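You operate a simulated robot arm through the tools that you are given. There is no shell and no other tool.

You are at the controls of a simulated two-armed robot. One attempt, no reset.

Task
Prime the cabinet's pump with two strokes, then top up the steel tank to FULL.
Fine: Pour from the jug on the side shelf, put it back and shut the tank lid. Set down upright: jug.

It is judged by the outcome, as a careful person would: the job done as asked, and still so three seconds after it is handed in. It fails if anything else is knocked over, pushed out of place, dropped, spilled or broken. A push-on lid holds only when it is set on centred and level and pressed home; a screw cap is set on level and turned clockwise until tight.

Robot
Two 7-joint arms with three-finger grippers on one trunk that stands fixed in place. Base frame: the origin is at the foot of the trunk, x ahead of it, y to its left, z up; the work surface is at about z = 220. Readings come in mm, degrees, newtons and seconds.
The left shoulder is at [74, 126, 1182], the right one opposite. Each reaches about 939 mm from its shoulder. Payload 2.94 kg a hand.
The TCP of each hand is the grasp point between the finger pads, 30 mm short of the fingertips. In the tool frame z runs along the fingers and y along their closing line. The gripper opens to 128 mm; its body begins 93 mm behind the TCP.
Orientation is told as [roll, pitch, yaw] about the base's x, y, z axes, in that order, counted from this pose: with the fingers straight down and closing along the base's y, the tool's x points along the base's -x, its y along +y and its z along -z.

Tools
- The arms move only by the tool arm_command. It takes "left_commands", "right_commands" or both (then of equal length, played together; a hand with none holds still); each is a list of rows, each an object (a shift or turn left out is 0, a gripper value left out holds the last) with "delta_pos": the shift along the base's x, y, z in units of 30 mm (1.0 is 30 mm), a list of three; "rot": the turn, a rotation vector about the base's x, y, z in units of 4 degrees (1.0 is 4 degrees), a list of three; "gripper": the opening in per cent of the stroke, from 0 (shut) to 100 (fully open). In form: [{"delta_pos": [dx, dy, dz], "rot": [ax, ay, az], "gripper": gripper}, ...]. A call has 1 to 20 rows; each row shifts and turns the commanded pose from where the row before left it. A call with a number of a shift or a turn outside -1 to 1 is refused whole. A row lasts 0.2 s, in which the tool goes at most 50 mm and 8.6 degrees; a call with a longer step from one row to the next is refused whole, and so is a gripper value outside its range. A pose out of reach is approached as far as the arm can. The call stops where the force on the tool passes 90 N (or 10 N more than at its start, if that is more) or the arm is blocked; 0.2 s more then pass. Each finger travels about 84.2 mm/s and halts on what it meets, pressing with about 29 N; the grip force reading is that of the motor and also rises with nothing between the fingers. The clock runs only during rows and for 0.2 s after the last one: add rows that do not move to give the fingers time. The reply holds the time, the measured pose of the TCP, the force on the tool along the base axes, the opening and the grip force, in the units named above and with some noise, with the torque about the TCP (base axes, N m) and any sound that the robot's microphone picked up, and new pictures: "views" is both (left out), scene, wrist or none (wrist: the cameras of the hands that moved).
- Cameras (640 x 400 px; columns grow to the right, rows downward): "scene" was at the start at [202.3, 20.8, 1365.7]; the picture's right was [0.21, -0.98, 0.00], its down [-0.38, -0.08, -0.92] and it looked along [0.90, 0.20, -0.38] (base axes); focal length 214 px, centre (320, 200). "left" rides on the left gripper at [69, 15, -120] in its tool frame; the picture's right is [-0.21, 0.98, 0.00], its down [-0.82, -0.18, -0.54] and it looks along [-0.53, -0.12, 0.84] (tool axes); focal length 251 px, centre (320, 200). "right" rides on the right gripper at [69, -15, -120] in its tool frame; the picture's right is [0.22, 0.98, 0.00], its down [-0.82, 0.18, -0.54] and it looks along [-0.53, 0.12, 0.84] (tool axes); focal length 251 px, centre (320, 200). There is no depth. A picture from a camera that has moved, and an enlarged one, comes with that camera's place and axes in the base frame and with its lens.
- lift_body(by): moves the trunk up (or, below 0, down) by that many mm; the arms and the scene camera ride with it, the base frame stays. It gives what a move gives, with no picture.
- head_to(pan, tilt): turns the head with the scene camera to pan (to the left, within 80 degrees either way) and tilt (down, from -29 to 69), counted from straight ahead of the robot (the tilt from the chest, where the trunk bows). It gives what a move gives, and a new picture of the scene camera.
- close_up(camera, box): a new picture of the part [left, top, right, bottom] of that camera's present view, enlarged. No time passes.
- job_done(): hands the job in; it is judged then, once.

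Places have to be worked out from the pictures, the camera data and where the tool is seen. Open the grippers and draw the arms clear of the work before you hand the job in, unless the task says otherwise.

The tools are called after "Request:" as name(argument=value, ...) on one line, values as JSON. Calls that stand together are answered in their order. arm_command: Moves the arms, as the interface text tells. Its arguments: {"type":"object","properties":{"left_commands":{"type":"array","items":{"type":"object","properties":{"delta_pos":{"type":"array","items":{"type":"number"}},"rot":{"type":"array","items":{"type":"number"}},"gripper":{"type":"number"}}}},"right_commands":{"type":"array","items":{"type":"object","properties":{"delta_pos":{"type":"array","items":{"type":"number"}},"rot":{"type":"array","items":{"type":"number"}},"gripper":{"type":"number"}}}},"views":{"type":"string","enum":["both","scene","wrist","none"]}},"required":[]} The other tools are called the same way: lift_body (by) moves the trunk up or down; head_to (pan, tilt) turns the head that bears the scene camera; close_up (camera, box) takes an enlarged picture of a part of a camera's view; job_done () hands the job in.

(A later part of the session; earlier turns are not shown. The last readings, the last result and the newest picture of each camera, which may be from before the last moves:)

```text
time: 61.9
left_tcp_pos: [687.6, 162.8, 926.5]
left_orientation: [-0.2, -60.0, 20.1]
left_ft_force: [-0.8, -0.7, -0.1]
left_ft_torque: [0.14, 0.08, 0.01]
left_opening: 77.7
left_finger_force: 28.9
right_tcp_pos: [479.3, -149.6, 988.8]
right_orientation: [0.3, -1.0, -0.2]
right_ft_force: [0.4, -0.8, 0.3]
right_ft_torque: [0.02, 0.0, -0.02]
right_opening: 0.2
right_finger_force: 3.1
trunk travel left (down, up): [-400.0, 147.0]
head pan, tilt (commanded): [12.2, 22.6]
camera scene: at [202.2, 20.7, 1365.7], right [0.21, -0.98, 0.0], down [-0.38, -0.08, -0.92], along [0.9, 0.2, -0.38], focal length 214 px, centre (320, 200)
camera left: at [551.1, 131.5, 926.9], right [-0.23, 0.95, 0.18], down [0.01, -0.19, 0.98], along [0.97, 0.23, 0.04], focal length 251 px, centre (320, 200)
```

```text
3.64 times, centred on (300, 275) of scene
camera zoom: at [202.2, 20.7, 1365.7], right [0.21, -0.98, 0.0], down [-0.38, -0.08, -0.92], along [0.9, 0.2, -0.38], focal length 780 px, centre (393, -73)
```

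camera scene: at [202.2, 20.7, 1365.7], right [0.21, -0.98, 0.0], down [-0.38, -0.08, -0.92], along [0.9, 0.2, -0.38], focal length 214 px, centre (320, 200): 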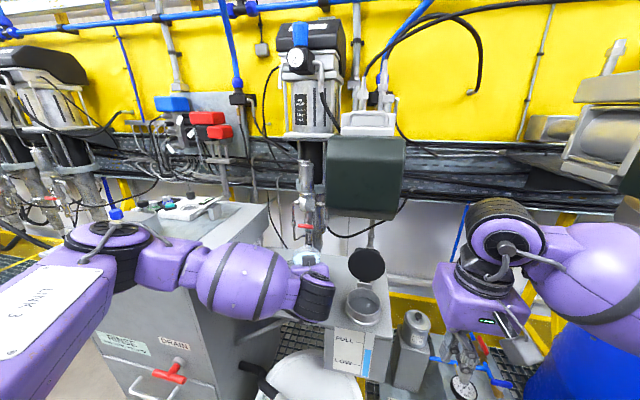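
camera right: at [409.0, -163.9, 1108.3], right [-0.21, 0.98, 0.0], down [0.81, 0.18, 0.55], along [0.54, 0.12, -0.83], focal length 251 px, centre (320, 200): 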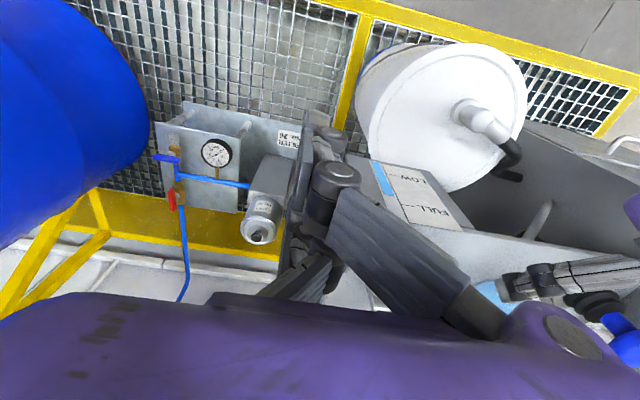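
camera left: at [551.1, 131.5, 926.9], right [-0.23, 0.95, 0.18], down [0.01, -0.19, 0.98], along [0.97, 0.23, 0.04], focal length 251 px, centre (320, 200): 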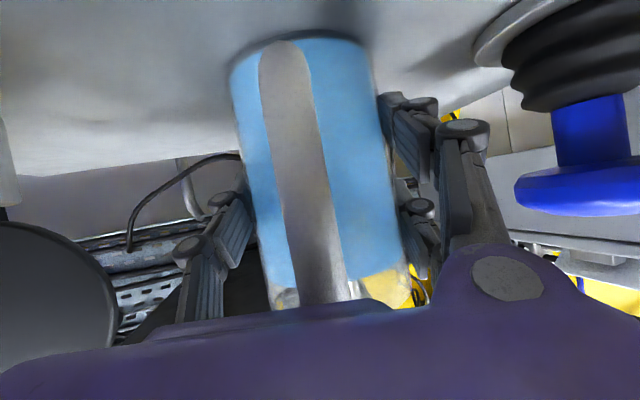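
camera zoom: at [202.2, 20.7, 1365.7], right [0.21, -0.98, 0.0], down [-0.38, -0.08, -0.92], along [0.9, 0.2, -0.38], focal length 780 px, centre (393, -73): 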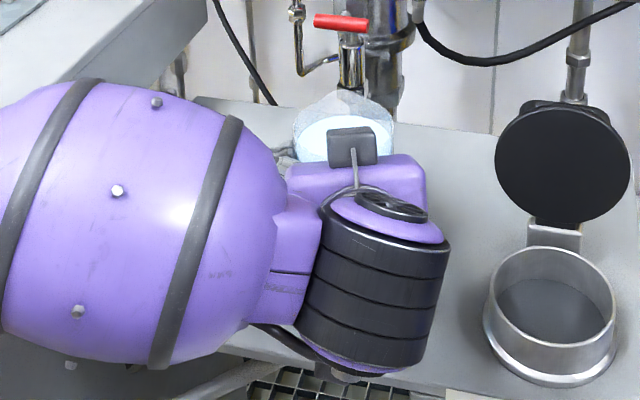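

The jug is held (opening 77.7 mm, grip 29 N). I lift it straight up slowly and check that it comes along level.

Request:
arm_command(left_commands=[{"delta_pos": [0, 0, 0.15]}, {"delta_pos": [0, 0, 0.3]}, {"delta_pos": [0, 0, 0.45]}, {"delta_pos": [0, 0, 0.5]}, {"delta_pos": [0, 0, 0.5]}, {"delta_pos": [0, 0, 0.45]}, {"delta_pos": [0, 0, 0.3]}, {}])

Request:
close_up(camera="scene", box=[240, 200, 400, 330])

```text
time: 63.7
left_tcp_pos: [685.9, 165.0, 1005.8]
left_orientation: [-0.2, -60.0, 20.1]
left_ft_force: [-0.2, -0.3, -5.8]
left_ft_torque: [0.04, -0.02, 0.03]
left_opening: 77.2
left_finger_force: 28.6
right_tcp_pos: [479.5, -150.2, 990.1]
right_orientation: [0.2, -0.7, -0.2]
right_ft_force: [0.5, 0.7, -0.8]
right_ft_torque: [0.02, 0.0, 0.01]
right_opening: 0.2
right_finger_force: 3.0
trunk travel left (down, up): [-400.0, 147.0]
head pan, tilt (commanded): [12.2, 22.6]
camera scene: at [203.0, 20.9, 1365.6], right [0.21, -0.98, 0.0], down [-0.38, -0.08, -0.92], along [0.9, 0.2, -0.38], focal length 214 px, centre (320, 200)
camera left: at [552.0, 133.0, 1005.7], right [-0.23, 0.95, 0.18], down [0.01, -0.19, 0.98], along [0.97, 0.23, 0.04], focal length 251 px, centre (320, 200)
```

scene: 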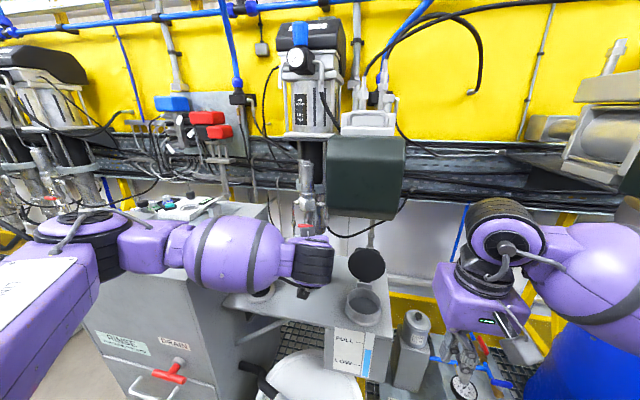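
left: 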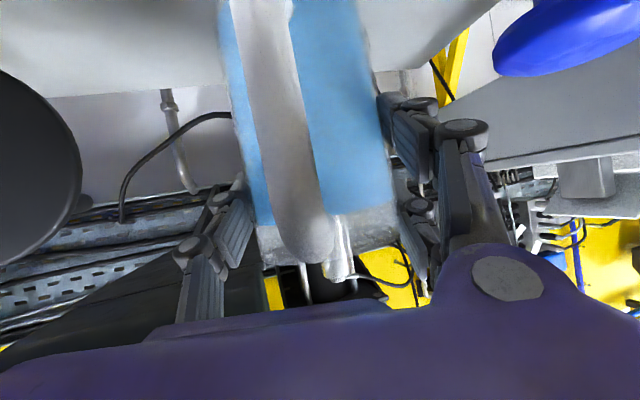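

```text
3.08 times, centred on (320, 265) of scene
camera zoom: at [203.0, 20.9, 1365.6], right [0.21, -0.98, 0.0], down [-0.38, -0.08, -0.92], along [0.9, 0.2, -0.38], focal length 660 px, centre (320, 0)
```

zoom: 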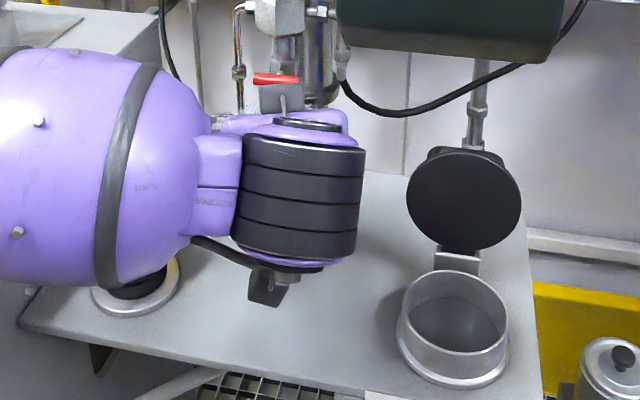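

The jug weighs about 5.8 N and is upright. I draw it back towards the robot and start turning it gently towards the tank.

Request:
arm_command(left_commands=[{"delta_pos": [-0.3, -0.1, 0]}, {"delta_pos": [-0.5, -0.2, 0]}, {"delta_pos": [-0.55, -0.2, 0]}, {"delta_pos": [-0.55, -0.2, 0]}, {"delta_pos": [-0.55, -0.2, 0]}, {"delta_pos": [-0.5, -0.2, 0]}, {"delta_pos": [-0.35, -0.2, 0], "rot": [0, 0, -0.5]}, {"delta_pos": [-0.05, -0.2, 0], "rot": [0, 0, -1]}, {"delta_pos": [-0.05, -0.2, 0], "rot": [0, 0, -1]}, {"delta_pos": [-0.05, -0.2, 0], "rot": [0, 0, -1]}, {"delta_pos": [-0.05, -0.2, 0], "rot": [0, 0, -1]}, {}])

```text
time: 66.3
left_tcp_pos: [580.4, 100.9, 1004.8]
left_orientation: [-0.3, -60.0, 2.1]
left_ft_force: [-0.4, 0.0, -5.0]
left_ft_torque: [0.04, -0.05, 0.0]
left_opening: 77.4
left_finger_force: 28.8
right_tcp_pos: [481.4, -149.8, 989.1]
right_orientation: [0.3, -0.9, -0.2]
right_ft_force: [-0.1, 0.2, -0.2]
right_ft_torque: [0.01, -0.01, 0.01]
right_opening: 0.1
right_finger_force: 2.6
trunk travel left (down, up): [-400.0, 147.0]
head pan, tilt (commanded): [12.2, 22.6]
camera scene: at [202.9, 20.7, 1365.6], right [0.21, -0.98, 0.0], down [-0.38, -0.08, -0.92], along [0.9, 0.2, -0.38], focal length 214 px, centre (320, 200)
camera left: at [442.0, 112.6, 1005.3], right [0.08, 0.98, 0.18], down [-0.05, -0.18, 0.98], along [1.0, -0.08, 0.04], focal length 251 px, centre (320, 200)
```

scene: 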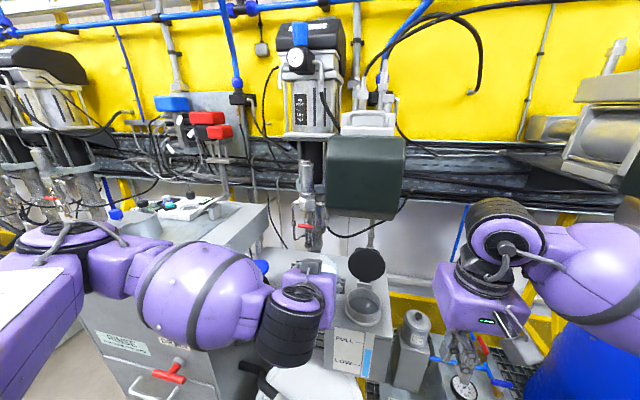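
left: 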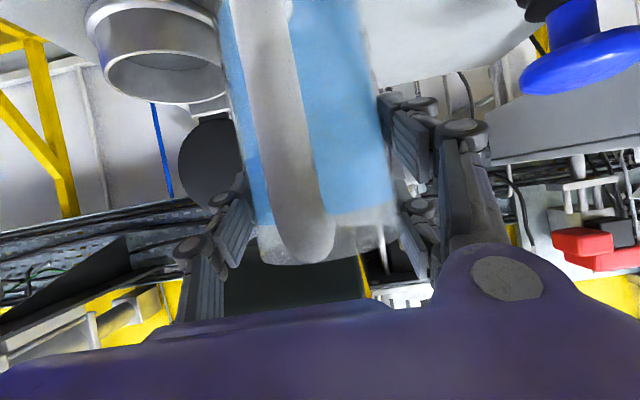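

Steady and level. I continue turning to about -30° and move to the staging point in front-left of the tank opening.

Request:
arm_command(left_commands=[{"delta_pos": [-0.1, -0.2, 0], "rot": [0, 0, -1]}, {"delta_pos": [-0.1, -0.233, 0], "rot": [0, 0, -1]}, {"delta_pos": [-0.1, -0.233, 0], "rot": [0, 0, -1]}, {"delta_pos": [-0.1, -0.233, 0], "rot": [0, 0, -1]}, {"delta_pos": [-0.1, -0.233, 0], "rot": [0, 0, -1]}, {"delta_pos": [-0.1, -0.233, 0], "rot": [0, 0, -1]}, {"delta_pos": [-0.1, -0.233, 0], "rot": [0, 0, -1]}, {"delta_pos": [-0.1, -0.233, 0], "rot": [0, 0, -1]}, {}])

Request:
close_up(camera="scene", box=[280, 220, 420, 380])

Request:
close_up(camera="right", box=[340, 120, 640, 320])

```text
time: 68.3
left_tcp_pos: [556.6, 45.6, 1005.1]
left_orientation: [-0.2, -60.0, -29.9]
left_ft_force: [-0.6, 0.1, -6.4]
left_ft_torque: [0.0, -0.02, 0.02]
left_opening: 77.4
left_finger_force: 28.7
right_tcp_pos: [480.1, -149.5, 988.6]
right_orientation: [0.2, -0.8, -0.2]
right_ft_force: [0.2, 0.4, -0.1]
right_ft_torque: [-0.01, 0.0, -0.02]
right_opening: 0.2
right_finger_force: 3.0
trunk travel left (down, up): [-400.0, 147.0]
head pan, tilt (commanded): [12.2, 22.6]
camera scene: at [202.8, 20.7, 1365.6], right [0.21, -0.98, 0.0], down [-0.38, -0.08, -0.92], along [0.9, 0.2, -0.38], focal length 214 px, centre (320, 200)
camera left: at [444.0, 129.0, 1004.8], right [0.58, 0.79, 0.18], down [-0.14, -0.13, 0.98], along [0.8, -0.6, 0.04], focal length 251 px, centre (320, 200)
```

scene: 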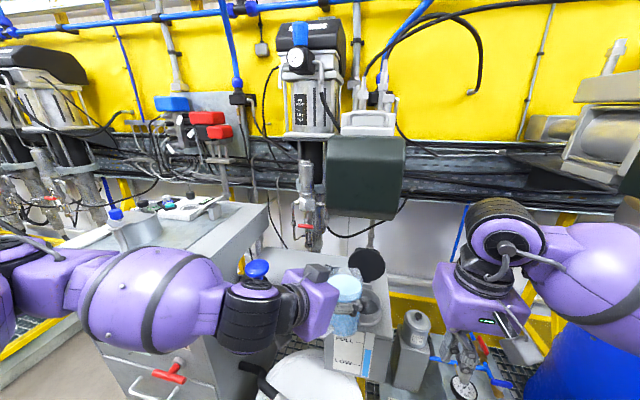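
left: 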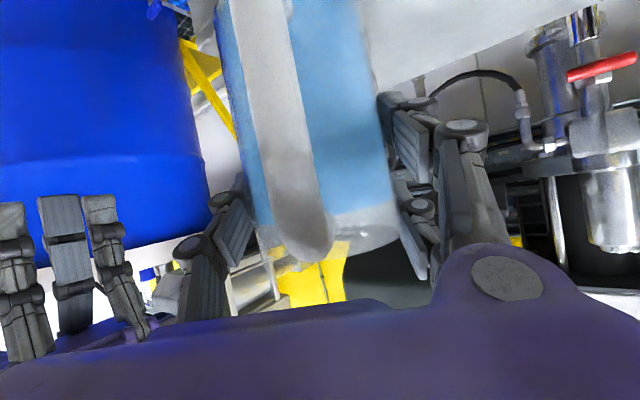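

```text
2.50 times, centred on (350, 300) of scene
camera zoom: at [202.8, 20.7, 1365.6], right [0.21, -0.98, 0.0], down [-0.38, -0.08, -0.92], along [0.9, 0.2, -0.38], focal length 536 px, centre (245, -50)
```

zoom: 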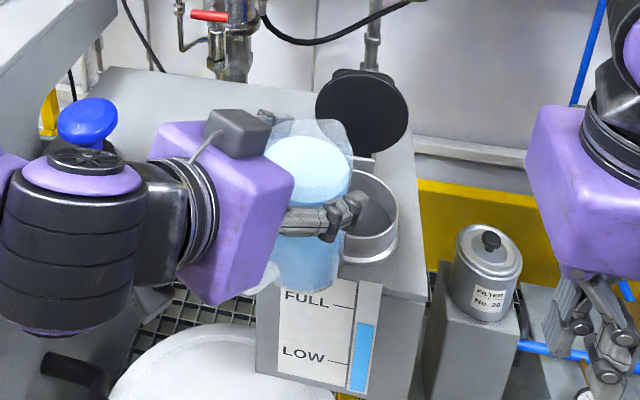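

```text
2.00 times, centred on (490, 220) of right
camera zoom: at [409.4, -163.5, 1108.2], right [-0.21, 0.98, 0.0], down [0.81, 0.18, 0.55], along [0.54, 0.12, -0.83], focal length 503 px, centre (-20, 160)
```

zoom: 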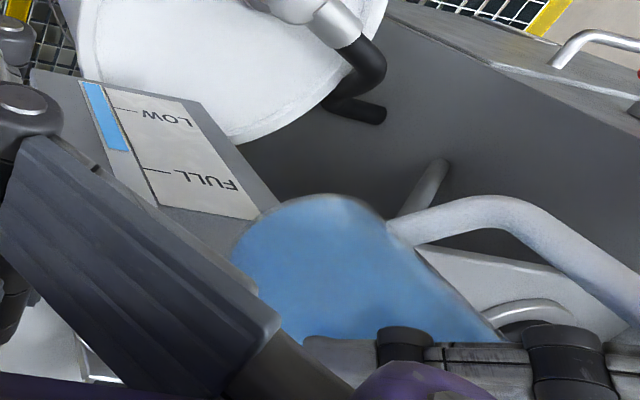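

Both cameras now see the gauge, and the spout points at the opening. I begin tilting slowly — about 16° (before liquid should reach the spout) — while bringing the spout over the opening.

Request:
arm_command(left_commands=[{"delta_pos": [0.1, -0.075, -0.35], "rot": [0.5, 0.866, 0]}, {"delta_pos": [0.1, -0.075, -0.35], "rot": [0.5, 0.866, 0]}, {"delta_pos": [0.1, -0.075, -0.35], "rot": [0.5, 0.866, 0]}, {"delta_pos": [0.1, -0.075, -0.35], "rot": [0.5, 0.866, 0]}, {}])

Request:
close_up(camera="scene", box=[290, 230, 410, 380])

```text
time: 69.5
left_tcp_pos: [568.7, 37.2, 964.6]
left_orientation: [-0.1, -44.2, -30.1]
left_ft_force: [-0.8, -0.5, -0.3]
left_ft_torque: [-0.05, -0.15, 0.03]
left_opening: 77.4
left_finger_force: 29.2
right_tcp_pos: [479.7, -149.3, 989.8]
right_orientation: [0.2, -0.8, -0.3]
right_ft_force: [-0.3, 0.2, 0.2]
right_ft_torque: [0.04, -0.03, 0.01]
right_opening: 0.0
right_finger_force: 3.2
trunk travel left (down, up): [-400.0, 147.0]
head pan, tilt (commanded): [12.2, 22.6]
camera scene: at [202.3, 20.8, 1365.8], right [0.21, -0.98, 0.0], down [-0.38, -0.08, -0.92], along [0.9, 0.2, -0.38], focal length 214 px, centre (320, 200)
camera left: at [461.9, 118.2, 1002.6], right [0.62, 0.77, 0.15], down [0.1, -0.26, 0.96], along [0.78, -0.58, -0.24], focal length 251 px, centre (320, 200)
```

scene: 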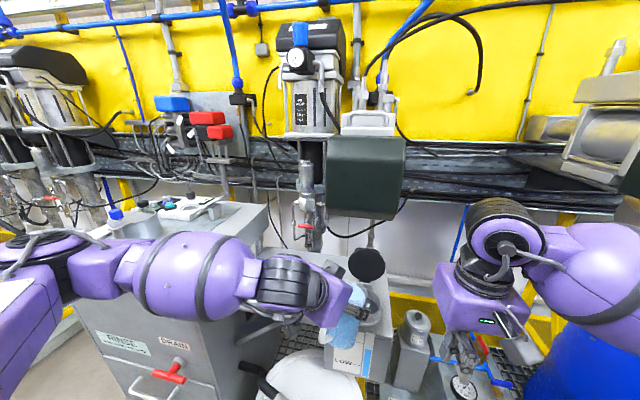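
left: 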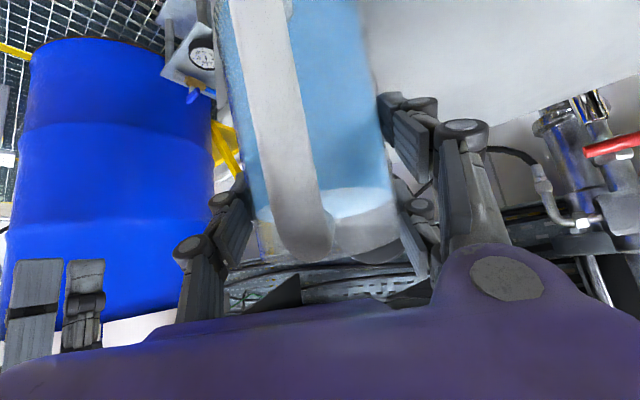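

```text
2.67 times, centred on (350, 305) of scene
camera zoom: at [202.3, 20.8, 1365.8], right [0.21, -0.98, 0.0], down [-0.38, -0.08, -0.92], along [0.9, 0.2, -0.38], focal length 572 px, centre (240, -80)
```

zoom: 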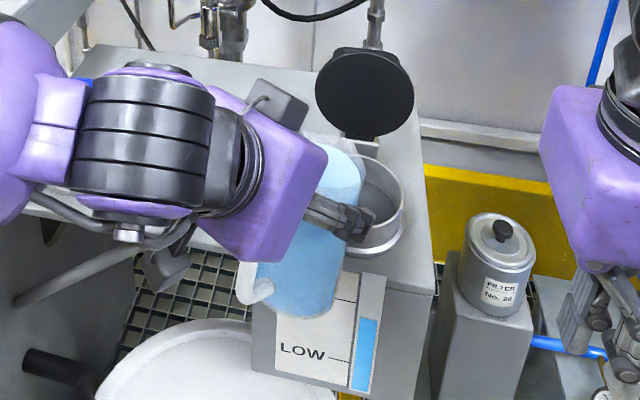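

The weight reading vanished (z ≈ -0.3 N instead of -6 N), which might mean the jug is touching something or a transient. I hold still and re-read before moving on.

Request:
arm_command(left_commands=[{}, {}], views="none")

Request:
close_up(camera="right", box=[380, 140, 640, 320])

Request:
close_up(camera="scene", box=[310, 260, 390, 350])

```text
time: 70.1
left_tcp_pos: [569.5, 37.5, 964.7]
left_orientation: [-0.2, -44.1, -30.0]
left_ft_force: [0.9, -0.1, 1.9]
left_ft_torque: [-0.11, -0.33, -0.01]
left_opening: 77.2
left_finger_force: 29.0
right_tcp_pos: [480.2, -149.5, 989.4]
right_orientation: [0.3, -1.0, -0.2]
right_ft_force: [-0.3, -0.9, 0.5]
right_ft_torque: [0.01, 0.02, -0.01]
right_opening: 0.1
right_finger_force: 3.2
trunk travel left (down, up): [-400.0, 147.0]
head pan, tilt (commanded): [12.2, 22.6]
```

```text
2.22 times, centred on (510, 230) of right
camera zoom: at [408.9, -163.5, 1108.4], right [-0.21, 0.98, 0.0], down [0.81, 0.18, 0.55], along [0.54, 0.12, -0.83], focal length 559 px, centre (-102, 133)
```

zoom: 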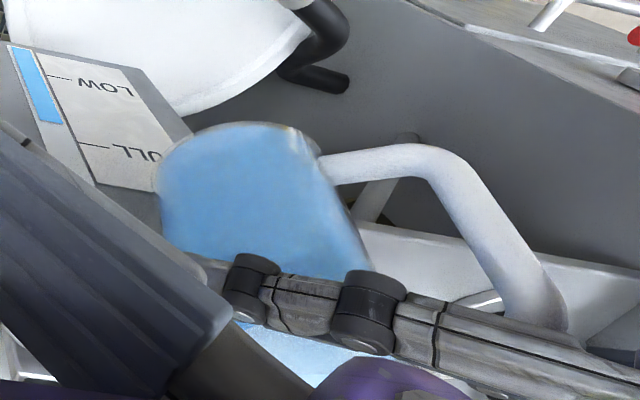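

```text
4.44 times, centred on (350, 305) of scene
camera zoom: at [202.2, 20.7, 1365.8], right [0.21, -0.98, 0.0], down [-0.38, -0.08, -0.92], along [0.9, 0.2, -0.38], focal length 953 px, centre (187, -267)
```

zoom: 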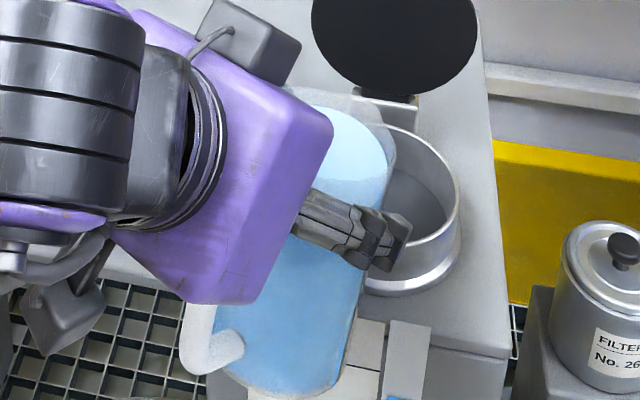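

About 8 N of upward support is showing, so the jug's front-lower edge is likely touching the collar. I lift 15 mm straight up and see if the full weight comes back.

Request:
arm_command(left_commands=[{"delta_pos": [0, 0, 0.25]}, {"delta_pos": [0, 0, 0.25]}, {}], views="none")

Request:
close_up(camera="scene", box=[310, 260, 390, 350])

Request:
close_up(camera="left", box=[160, 0, 480, 260])

```text
time: 70.9
left_tcp_pos: [569.1, 38.8, 977.8]
left_orientation: [-0.2, -44.0, -29.9]
left_ft_force: [0.5, -0.1, -5.5]
left_ft_torque: [0.0, -0.05, 0.0]
left_opening: 77.2
left_finger_force: 29.0
right_tcp_pos: [480.0, -149.1, 990.1]
right_orientation: [0.1, -0.8, -0.2]
right_ft_force: [0.6, 0.4, 0.1]
right_ft_torque: [-0.01, 0.03, -0.02]
right_opening: 0.0
right_finger_force: 3.0
trunk travel left (down, up): [-400.0, 147.0]
head pan, tilt (commanded): [12.2, 22.6]
```

```text
4.44 times, centred on (350, 305) of scene
camera zoom: at [202.9, 20.8, 1365.6], right [0.21, -0.98, 0.0], down [-0.38, -0.08, -0.92], along [0.9, 0.2, -0.38], focal length 953 px, centre (187, -267)
```

zoom: 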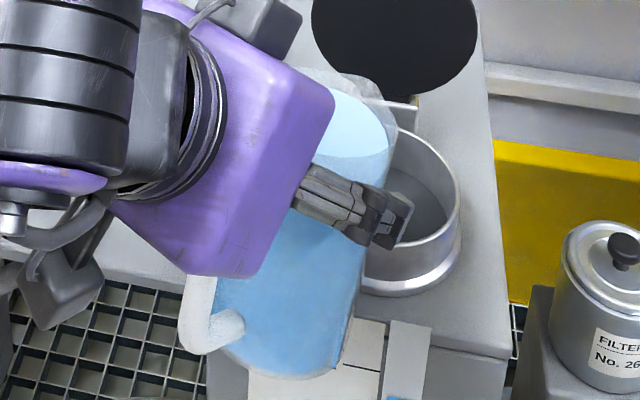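

```text
1.54 times, centred on (320, 130) of left
camera zoom: at [462.6, 118.7, 1016.2], right [0.62, 0.77, 0.15], down [0.1, -0.26, 0.96], along [0.78, -0.58, -0.24], focal length 387 px, centre (320, 308)
```

zoom: 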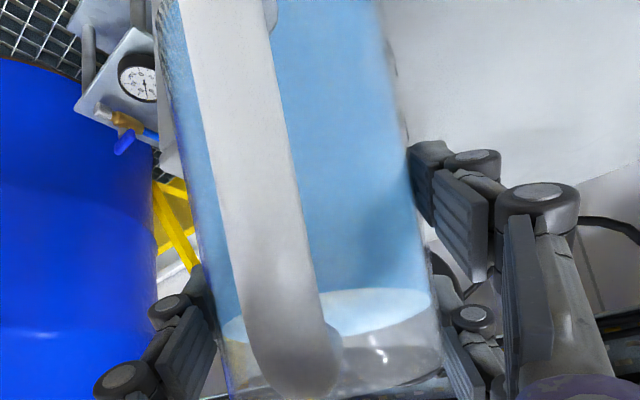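

Full weight is back (-5.5 N): the jug has slipped about 27 mm lower in the grip, so its base was touching the shelf edge. I rework the geometry for that, and go on tilting with the spout held at ≈[631, 1, 988], in small steps.

Request:
arm_command(left_commands=[{"delta_pos": [0.14, -0.12, 0.05], "rot": [0.25, 0.433, 0]}, {"delta_pos": [0.14, -0.12, 0.05], "rot": [0.25, 0.433, 0]}, {}])

Request:
close_up(camera="scene", box=[310, 260, 390, 380])

Request:
close_up(camera="right", box=[340, 130, 600, 330])

```text
time: 71.7
left_tcp_pos: [576.9, 30.5, 981.4]
left_orientation: [-0.1, -40.0, -30.0]
left_ft_force: [0.6, -1.0, -5.8]
left_ft_torque: [-0.03, -0.03, 0.03]
left_opening: 77.4
left_finger_force: 29.4
right_tcp_pos: [480.6, -148.3, 989.8]
right_orientation: [0.2, -0.8, -0.1]
right_ft_force: [0.1, 0.0, -0.3]
right_ft_torque: [-0.01, -0.01, 0.03]
right_opening: 0.1
right_finger_force: 2.7
trunk travel left (down, up): [-400.0, 147.0]
head pan, tilt (commanded): [12.2, 22.6]
camera scene: at [202.7, 20.9, 1365.6], right [0.21, -0.98, 0.0], down [-0.38, -0.08, -0.92], along [0.9, 0.2, -0.38], focal length 214 px, centre (320, 200)
camera left: at [472.8, 109.8, 1029.2], right [0.63, 0.76, 0.14], down [0.15, -0.3, 0.94], along [0.76, -0.57, -0.3], focal length 251 px, centre (320, 200)
```

scene: 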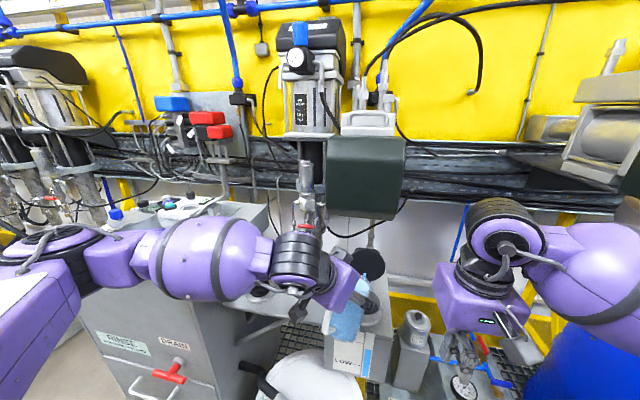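
left: 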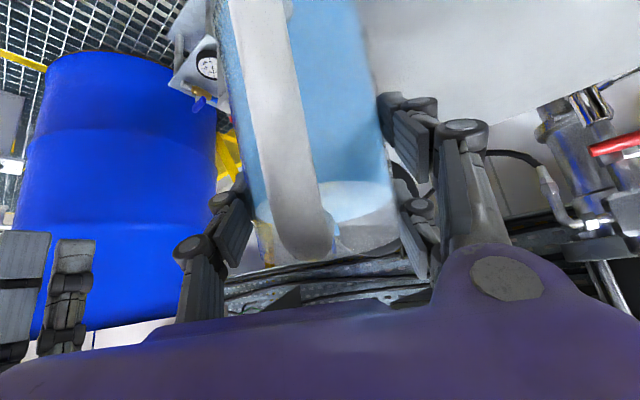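

```text
3.33 times, centred on (350, 320) of scene
camera zoom: at [202.7, 20.9, 1365.6], right [0.21, -0.98, 0.0], down [-0.38, -0.08, -0.92], along [0.9, 0.2, -0.38], focal length 715 px, centre (220, -200)
```

zoom: 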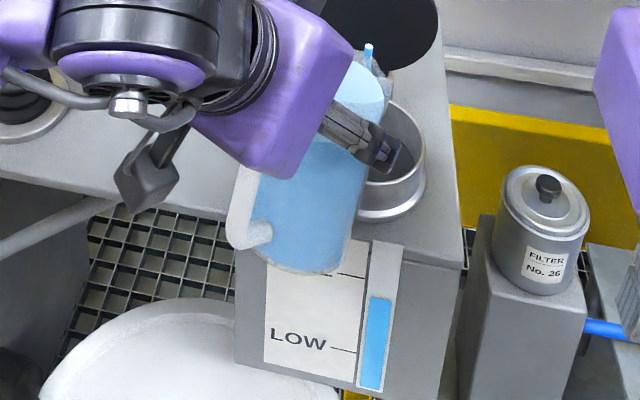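

```text
2.00 times, centred on (470, 230) of right
camera zoom: at [409.3, -163.5, 1108.2], right [-0.21, 0.98, 0.0], down [0.81, 0.18, 0.55], along [0.54, 0.12, -0.83], focal length 503 px, centre (20, 140)
```

zoom: 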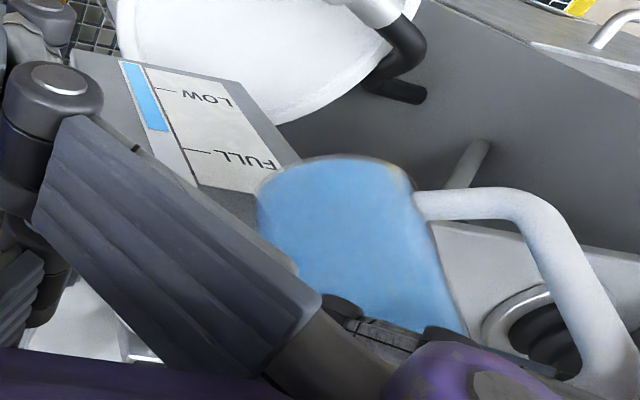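

A thin blue stream is already running from the spout at the expected place. I hold here and watch the gauge.

Request:
arm_command(left_commands=[{}, {}, {}], views="none")

Request:
close_up(camera="scene", box=[330, 250, 390, 320])

Request:
close_up(camera="scene", box=[320, 310, 400, 390])

Request:
close_up(camera="right", box=[370, 150, 430, 210])

```text
time: 72.5
left_tcp_pos: [577.3, 31.3, 982.5]
left_orientation: [-0.2, -40.0, -29.9]
left_ft_force: [0.4, 0.4, -5.1]
left_ft_torque: [-0.07, -0.12, 0.02]
left_opening: 77.2
left_finger_force: 29.0
right_tcp_pos: [480.3, -149.9, 989.5]
right_orientation: [0.2, -0.8, -0.2]
right_ft_force: [0.0, -0.7, -0.3]
right_ft_torque: [-0.01, -0.03, -0.01]
right_opening: 0.1
right_finger_force: 3.2
trunk travel left (down, up): [-400.0, 147.0]
head pan, tilt (commanded): [12.2, 22.6]
```

```text
5.71 times, centred on (360, 285) of scene
camera zoom: at [202.7, 20.8, 1365.6], right [0.21, -0.98, 0.0], down [-0.38, -0.08, -0.92], along [0.9, 0.2, -0.38], focal length 1226 px, centre (91, -286)
```

zoom: 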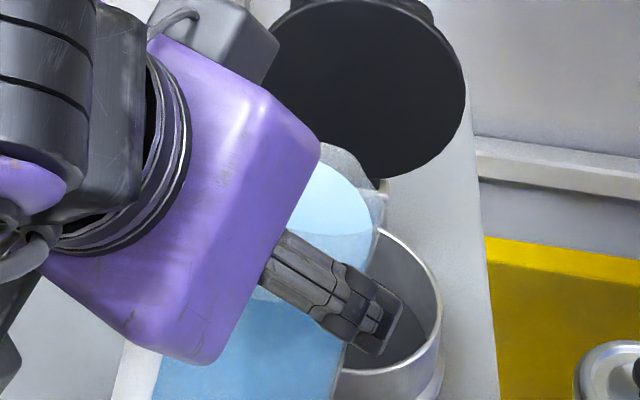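

```text
5.00 times, centred on (360, 350) of scene
camera zoom: at [202.7, 20.8, 1365.6], right [0.21, -0.98, 0.0], down [-0.38, -0.08, -0.92], along [0.9, 0.2, -0.38], focal length 1072 px, centre (120, -550)
```

zoom: 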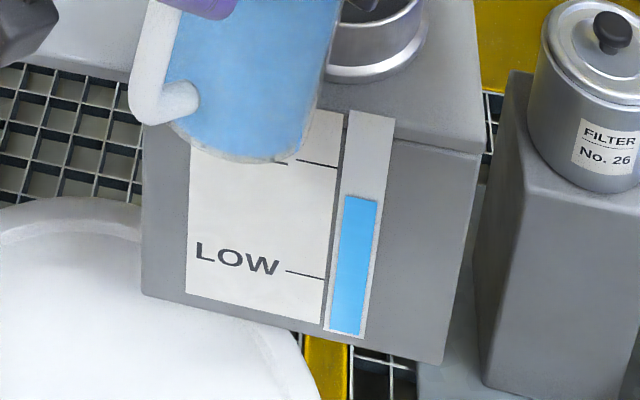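

```text
6.67 times, centred on (400, 180) of right
camera zoom: at [409.4, -163.5, 1108.2], right [-0.21, 0.98, 0.0], down [0.81, 0.18, 0.55], along [0.54, 0.12, -0.83], focal length 1676 px, centre (-213, 333)
```

zoom: 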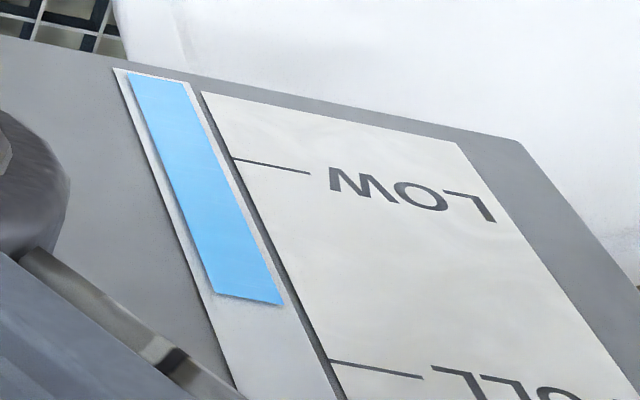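

Flow paused at 20°; the gauge is still about 73% of the way from LOW to FULL. I tilt another 5° and watch.

Request:
arm_command(left_commands=[{"delta_pos": [0, 0, 0], "rot": [0.31, 0.54, 0]}, {"delta_pos": [0, 0, 0], "rot": [0.31, 0.54, 0]}, {}, {}], views="none")

Request:
close_up(camera="scene", box=[330, 250, 390, 320])

Request:
close_up(camera="right", box=[370, 150, 430, 210])

```text
time: 73.5
left_tcp_pos: [577.6, 31.0, 979.9]
left_orientation: [-0.1, -35.1, -30.1]
left_ft_force: [1.3, -1.0, -4.6]
left_ft_torque: [-0.09, -0.06, -0.01]
left_opening: 77.2
left_finger_force: 29.1
right_tcp_pos: [479.9, -150.0, 989.2]
right_orientation: [0.1, -0.8, -0.2]
right_ft_force: [0.3, -0.7, -0.2]
right_ft_torque: [0.01, 0.02, -0.02]
right_opening: 0.2
right_finger_force: 3.3
trunk travel left (down, up): [-400.0, 147.0]
head pan, tilt (commanded): [12.2, 22.6]
```

```text
5.71 times, centred on (360, 285) of scene
camera zoom: at [202.8, 20.7, 1365.6], right [0.21, -0.98, 0.0], down [-0.38, -0.08, -0.92], along [0.9, 0.2, -0.38], focal length 1226 px, centre (91, -286)
```

zoom: 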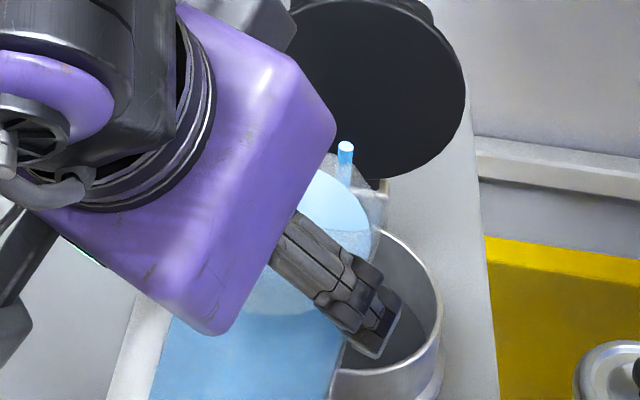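

```text
6.67 times, centred on (400, 180) of right
camera zoom: at [409.4, -163.6, 1108.2], right [-0.21, 0.98, 0.0], down [0.81, 0.18, 0.55], along [0.54, 0.12, -0.83], focal length 1676 px, centre (-213, 333)
```

zoom: 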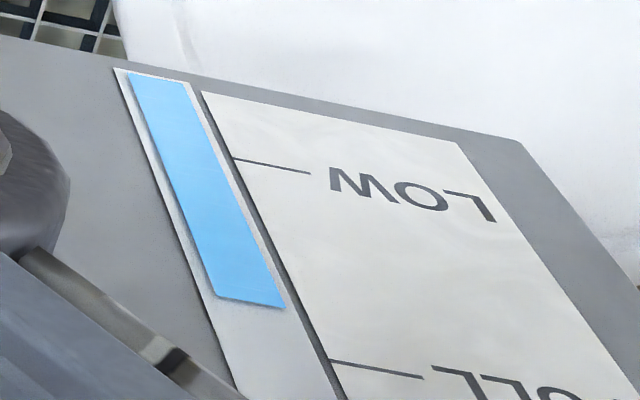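

The stream falls inside the opening and the gauge is starting to rise. I continue tilting slowly by 8° while keeping the spout in place.

Request:
arm_command(left_commands=[{"delta_pos": [0, 0, -0.03], "rot": [0.25, 0.433, 0]}, {"delta_pos": [0, 0, -0.03], "rot": [0.25, 0.433, 0]}, {"delta_pos": [0, 0, -0.03], "rot": [0.25, 0.433, 0]}, {"delta_pos": [0, 0, -0.03], "rot": [0.25, 0.433, 0]}, {}, {}], views="none")

Request:
close_up(camera="scene", box=[330, 250, 390, 320])

Request:
close_up(camera="right", box=[370, 150, 430, 210])

```text
time: 74.9
left_tcp_pos: [576.9, 30.2, 978.3]
left_orientation: [-0.1, -27.0, -30.1]
left_ft_force: [0.0, -0.9, -4.4]
left_ft_torque: [-0.06, -0.12, 0.01]
left_opening: 77.2
left_finger_force: 29.3
right_tcp_pos: [481.8, -150.4, 989.6]
right_orientation: [0.2, -0.8, -0.1]
right_ft_force: [-0.8, 0.8, 0.8]
right_ft_torque: [0.02, 0.01, 0.03]
right_opening: 0.2
right_finger_force: 3.2
trunk travel left (down, up): [-400.0, 147.0]
head pan, tilt (commanded): [12.2, 22.6]
```

```text
5.71 times, centred on (360, 285) of scene
camera zoom: at [202.8, 20.7, 1365.6], right [0.21, -0.98, 0.0], down [-0.38, -0.08, -0.92], along [0.9, 0.2, -0.38], focal length 1226 px, centre (91, -286)
```

zoom: 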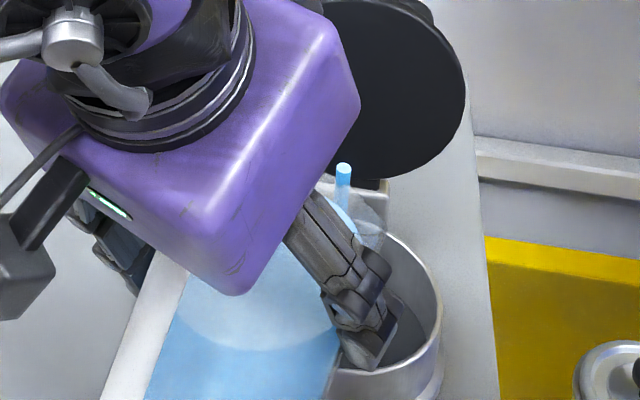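

```text
6.67 times, centred on (400, 180) of right
camera zoom: at [409.4, -163.6, 1108.2], right [-0.21, 0.98, 0.0], down [0.81, 0.18, 0.55], along [0.54, 0.12, -0.83], focal length 1676 px, centre (-213, 333)
```

zoom: 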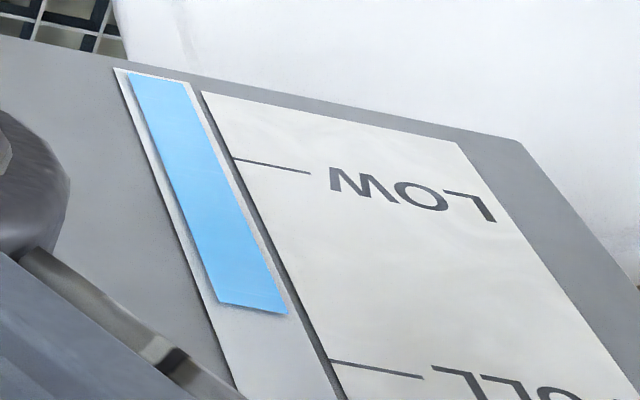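

Steady stream, gauge rising (level edge 304→314, FULL at ≈359 in this view). I tilt another 8° slowly.

Request:
arm_command(left_commands=[{"delta_pos": [0.01, 0, -0.04], "rot": [0.25, 0.433, 0]}, {"delta_pos": [0.01, 0, -0.04], "rot": [0.25, 0.433, 0]}, {"delta_pos": [0.01, 0, -0.04], "rot": [0.25, 0.433, 0]}, {"delta_pos": [0.01, 0, -0.04], "rot": [0.25, 0.433, 0]}, {}, {}], views="none")

Request:
close_up(camera="scene", box=[330, 250, 390, 320])

Request:
close_up(camera="right", box=[370, 150, 430, 210])

```text
time: 76.3
left_tcp_pos: [579.1, 31.6, 972.4]
left_orientation: [-0.1, -19.0, -30.1]
left_ft_force: [-0.4, -0.7, -3.4]
left_ft_torque: [-0.06, -0.1, 0.01]
left_opening: 77.0
left_finger_force: 28.9
right_tcp_pos: [481.2, -148.9, 989.2]
right_orientation: [0.2, -0.8, -0.2]
right_ft_force: [-0.3, -0.7, 0.3]
right_ft_torque: [-0.01, 0.0, 0.01]
right_opening: 0.3
right_finger_force: 3.2
trunk travel left (down, up): [-400.0, 147.0]
head pan, tilt (commanded): [12.2, 22.6]
```

```text
5.71 times, centred on (360, 285) of scene
camera zoom: at [202.7, 20.7, 1365.6], right [0.21, -0.98, 0.0], down [-0.38, -0.08, -0.92], along [0.9, 0.2, -0.38], focal length 1226 px, centre (91, -286)
```

zoom: 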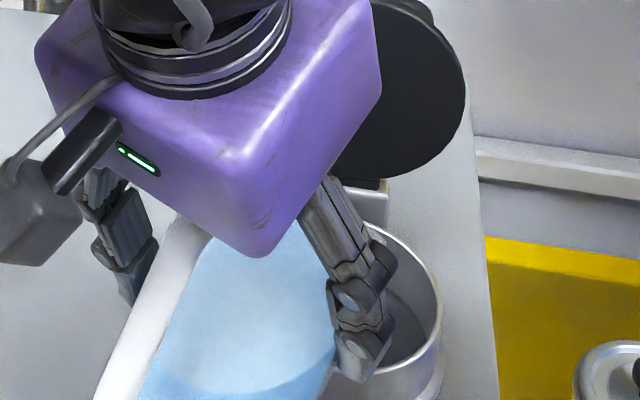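

```text
6.67 times, centred on (400, 180) of right
camera zoom: at [409.4, -163.6, 1108.2], right [-0.21, 0.98, 0.0], down [0.81, 0.18, 0.55], along [0.54, 0.12, -0.83], focal length 1676 px, centre (-213, 333)
```

zoom: 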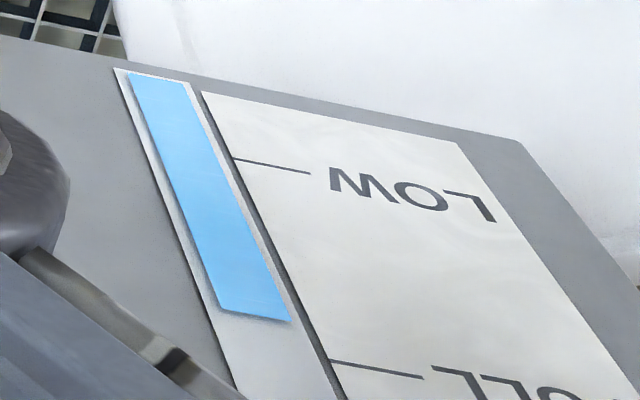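

Gauge edge is at 321 now and rising about as expected. I continue tilting 8° more and check the full right view for the stream.

Request:
arm_command(left_commands=[{"delta_pos": [0.01, -0.01, 0], "rot": [0.25, 0.433, 0]}, {"delta_pos": [0.01, -0.01, 0], "rot": [0.25, 0.433, 0]}, {"delta_pos": [0.01, -0.01, 0], "rot": [0.25, 0.433, 0]}, {"delta_pos": [0.01, -0.01, 0], "rot": [0.25, 0.433, 0]}, {}, {}], views="scene")

Request:
close_up(camera="right", box=[320, 100, 640, 400])

Request:
close_up(camera="right", box=[370, 150, 430, 210])

Request:
close_up(camera="scene", box=[310, 240, 410, 390])

```text
time: 77.7
left_tcp_pos: [581.1, 28.7, 973.0]
left_orientation: [0.0, -11.0, -30.0]
left_ft_force: [0.2, -0.1, -3.7]
left_ft_torque: [-0.05, -0.06, 0.03]
left_opening: 77.3
left_finger_force: 29.0
right_tcp_pos: [481.3, -149.5, 989.4]
right_orientation: [0.2, -0.8, -0.2]
right_ft_force: [0.0, -0.3, 0.6]
right_ft_torque: [0.01, 0.0, -0.02]
right_opening: 0.4
right_finger_force: 2.9
trunk travel left (down, up): [-400.0, 147.0]
head pan, tilt (commanded): [12.2, 22.6]
camera scene: at [202.7, 20.7, 1365.7], right [0.21, -0.98, 0.0], down [-0.38, -0.08, -0.92], along [0.9, 0.2, -0.38], focal length 214 px, centre (320, 200)
```

scene: 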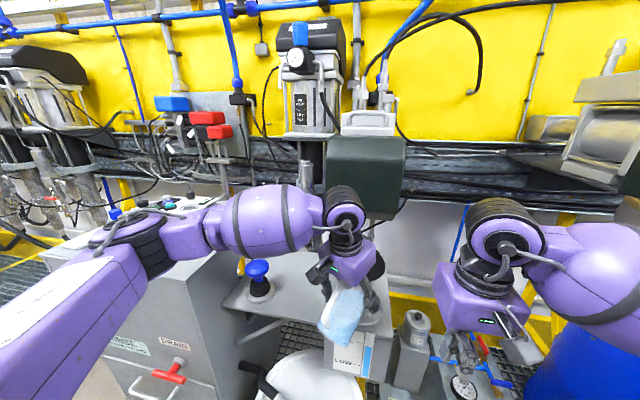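

```text
1.33 times, centred on (480, 250) of right
camera zoom: at [409.3, -163.6, 1108.2], right [-0.21, 0.98, 0.0], down [0.81, 0.18, 0.55], along [0.54, 0.12, -0.83], focal length 335 px, centre (107, 133)
```

zoom: 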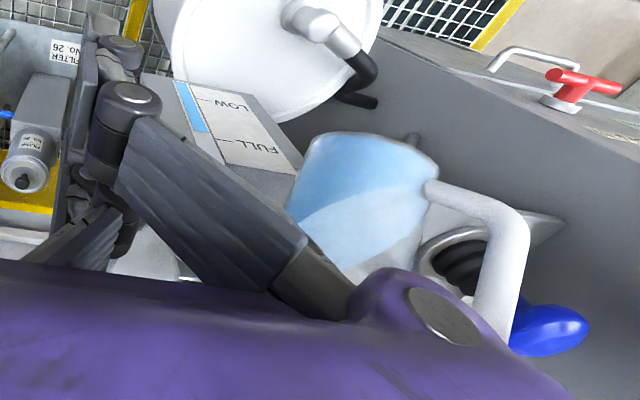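

```text
6.67 times, centred on (400, 180) of right
camera zoom: at [409.3, -163.6, 1108.2], right [-0.21, 0.98, 0.0], down [0.81, 0.18, 0.55], along [0.54, 0.12, -0.83], focal length 1676 px, centre (-213, 333)
```

zoom: 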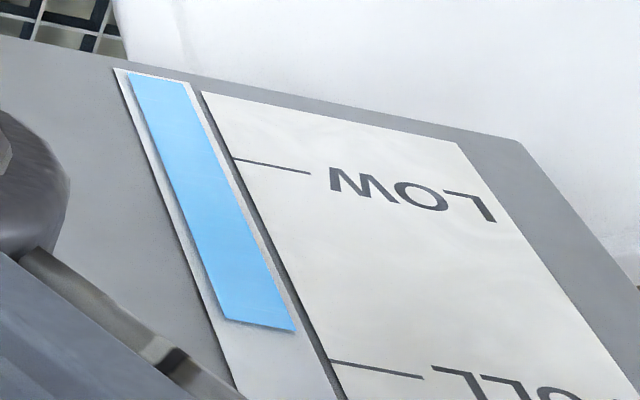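

```text
2.67 times, centred on (360, 315) of scene
camera zoom: at [202.7, 20.7, 1365.7], right [0.21, -0.98, 0.0], down [-0.38, -0.08, -0.92], along [0.9, 0.2, -0.38], focal length 572 px, centre (213, -107)
```

zoom: 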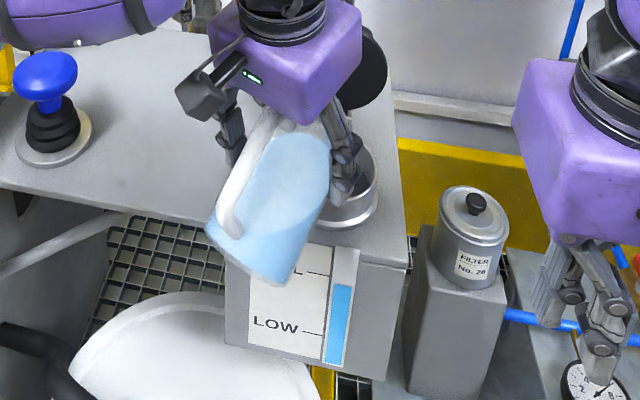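

Gauge edge is now ≈331 against FULL ≈359. I tilt 6° more and wait to let the flow settle.

Request:
arm_command(left_commands=[{"delta_pos": [0.02, -0.01, 0.05], "rot": [0.25, 0.433, 0]}, {"delta_pos": [0.02, -0.01, 0.05], "rot": [0.25, 0.433, 0]}, {"delta_pos": [0.02, -0.01, 0.05], "rot": [0.25, 0.433, 0]}, {}, {}, {}], views="none")

Request:
close_up(camera="right", box=[370, 150, 430, 210])

Request:
close_up(camera="scene", box=[310, 250, 390, 330])

```text
time: 79.1
left_tcp_pos: [581.5, 28.2, 977.7]
left_orientation: [-0.2, -5.1, -30.0]
left_ft_force: [0.8, 0.2, -2.4]
left_ft_torque: [-0.05, -0.09, 0.06]
left_opening: 77.4
left_finger_force: 28.9
right_tcp_pos: [481.1, -148.9, 989.5]
right_orientation: [0.2, -0.8, -0.3]
right_ft_force: [0.4, 0.4, 0.3]
right_ft_torque: [-0.02, 0.03, -0.01]
right_opening: 0.0
right_finger_force: 2.7
trunk travel left (down, up): [-400.0, 147.0]
head pan, tilt (commanded): [12.2, 22.6]
```

```text
6.67 times, centred on (400, 180) of right
camera zoom: at [409.2, -163.5, 1108.3], right [-0.21, 0.98, 0.0], down [0.81, 0.18, 0.55], along [0.54, 0.12, -0.83], focal length 1676 px, centre (-213, 333)
```

zoom: 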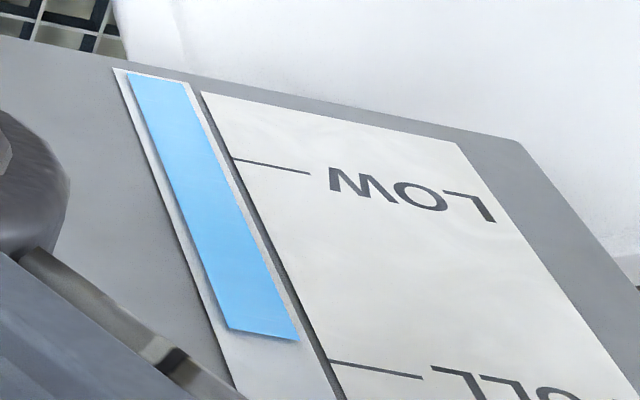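

```text
5.00 times, centred on (350, 290) of scene
camera zoom: at [202.5, 20.8, 1365.7], right [0.21, -0.98, 0.0], down [-0.38, -0.08, -0.92], along [0.9, 0.2, -0.38], focal length 1072 px, centre (170, -250)
```

zoom: 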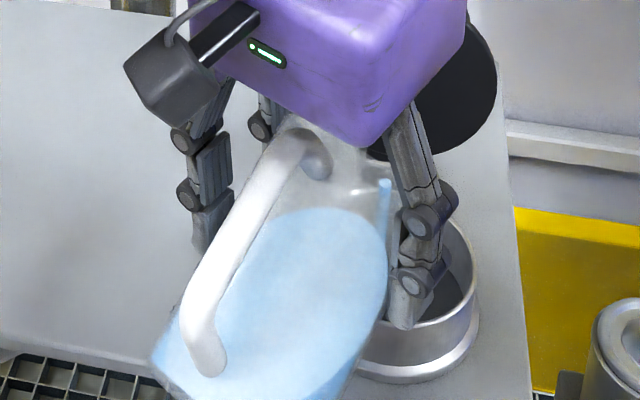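

The stream is going squarely into the opening; gauge edge ≈341 of 359. Smaller steps now: 2.5° more, then wait.

Request:
arm_command(left_commands=[{"delta_pos": [0.02, -0.01, 0.04], "rot": [0.155, 0.27, 0]}, {"delta_pos": [0.02, -0.01, 0.04], "rot": [0.155, 0.27, 0]}, {}, {}, {}], views="none")

Request:
close_up(camera="right", box=[370, 150, 430, 210])

Request:
close_up(camera="scene", box=[310, 250, 390, 330])

```text
time: 80.3
left_tcp_pos: [581.9, 27.6, 979.8]
left_orientation: [-0.1, -2.7, -30.0]
left_ft_force: [-0.3, -0.1, -2.3]
left_ft_torque: [-0.05, -0.07, 0.02]
left_opening: 76.9
left_finger_force: 28.6
right_tcp_pos: [481.2, -150.9, 990.0]
right_orientation: [0.1, -0.8, -0.2]
right_ft_force: [0.5, 0.6, -0.2]
right_ft_torque: [0.01, -0.01, 0.0]
right_opening: 0.3
right_finger_force: 3.4
trunk travel left (down, up): [-400.0, 147.0]
head pan, tilt (commanded): [12.2, 22.6]
```

```text
6.67 times, centred on (400, 180) of right
camera zoom: at [409.2, -163.5, 1108.3], right [-0.21, 0.98, 0.0], down [0.81, 0.18, 0.55], along [0.54, 0.12, -0.83], focal length 1676 px, centre (-213, 333)
```

zoom: 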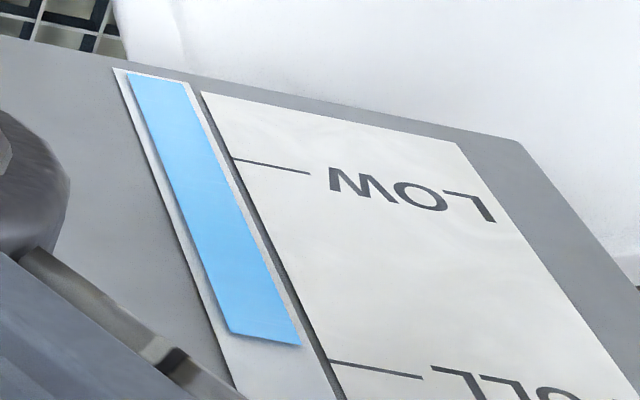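

```text
5.00 times, centred on (350, 290) of scene
camera zoom: at [202.5, 20.8, 1365.7], right [0.21, -0.98, 0.0], down [-0.38, -0.08, -0.92], along [0.9, 0.2, -0.38], focal length 1072 px, centre (170, -250)
```

zoom: 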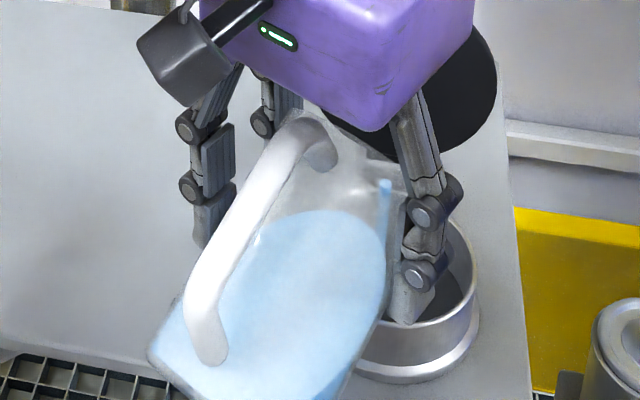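

Gauge edge ≈346; about 13 px short of FULL. I tilt 3° more and wait.

Request:
arm_command(left_commands=[{"delta_pos": [0.02, -0.01, 0.04], "rot": [0.1875, 0.325, 0]}, {"delta_pos": [0.02, -0.01, 0.04], "rot": [0.1875, 0.325, 0]}, {}, {}, {}], views="none")

Request:
close_up(camera="right", box=[370, 150, 430, 210])

Request:
close_up(camera="scene", box=[310, 250, 390, 330])

```text
time: 81.5
left_tcp_pos: [583.4, 27.3, 980.6]
left_orientation: [-0.1, 0.4, -30.0]
left_ft_force: [0.9, 0.1, -2.2]
left_ft_torque: [-0.04, -0.07, -0.01]
left_opening: 77.4
left_finger_force: 29.0
right_tcp_pos: [479.4, -149.7, 989.4]
right_orientation: [0.3, -0.8, -0.1]
right_ft_force: [0.2, -0.5, -0.1]
right_ft_torque: [-0.02, 0.03, 0.01]
right_opening: 0.0
right_finger_force: 3.0
trunk travel left (down, up): [-400.0, 147.0]
head pan, tilt (commanded): [12.2, 22.6]
```

```text
6.67 times, centred on (400, 180) of right
camera zoom: at [409.2, -163.5, 1108.3], right [-0.21, 0.98, 0.0], down [0.81, 0.18, 0.55], along [0.54, 0.12, -0.83], focal length 1676 px, centre (-213, 333)
```

zoom: 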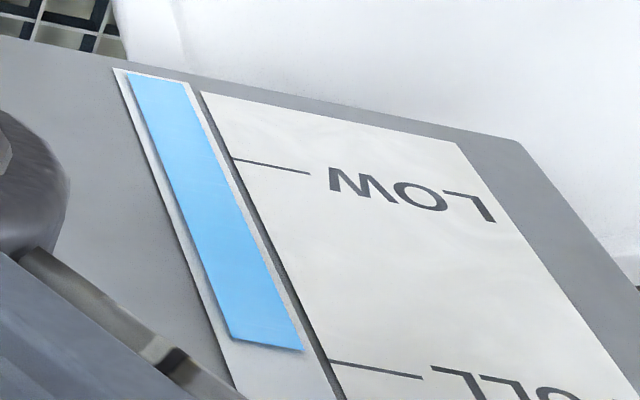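

```text
5.00 times, centred on (350, 290) of scene
camera zoom: at [202.5, 20.8, 1365.7], right [0.21, -0.98, 0.0], down [-0.38, -0.08, -0.92], along [0.9, 0.2, -0.38], focal length 1072 px, centre (170, -250)
```

zoom: 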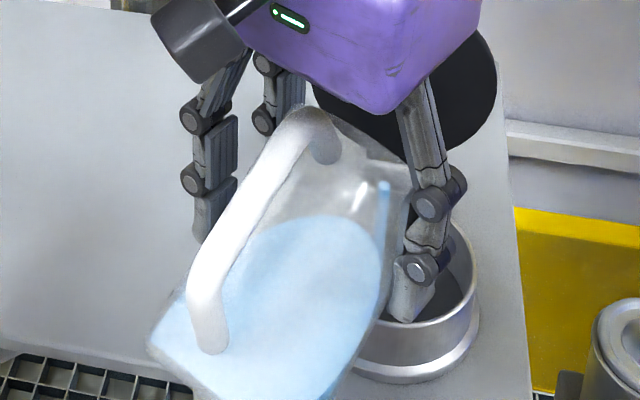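

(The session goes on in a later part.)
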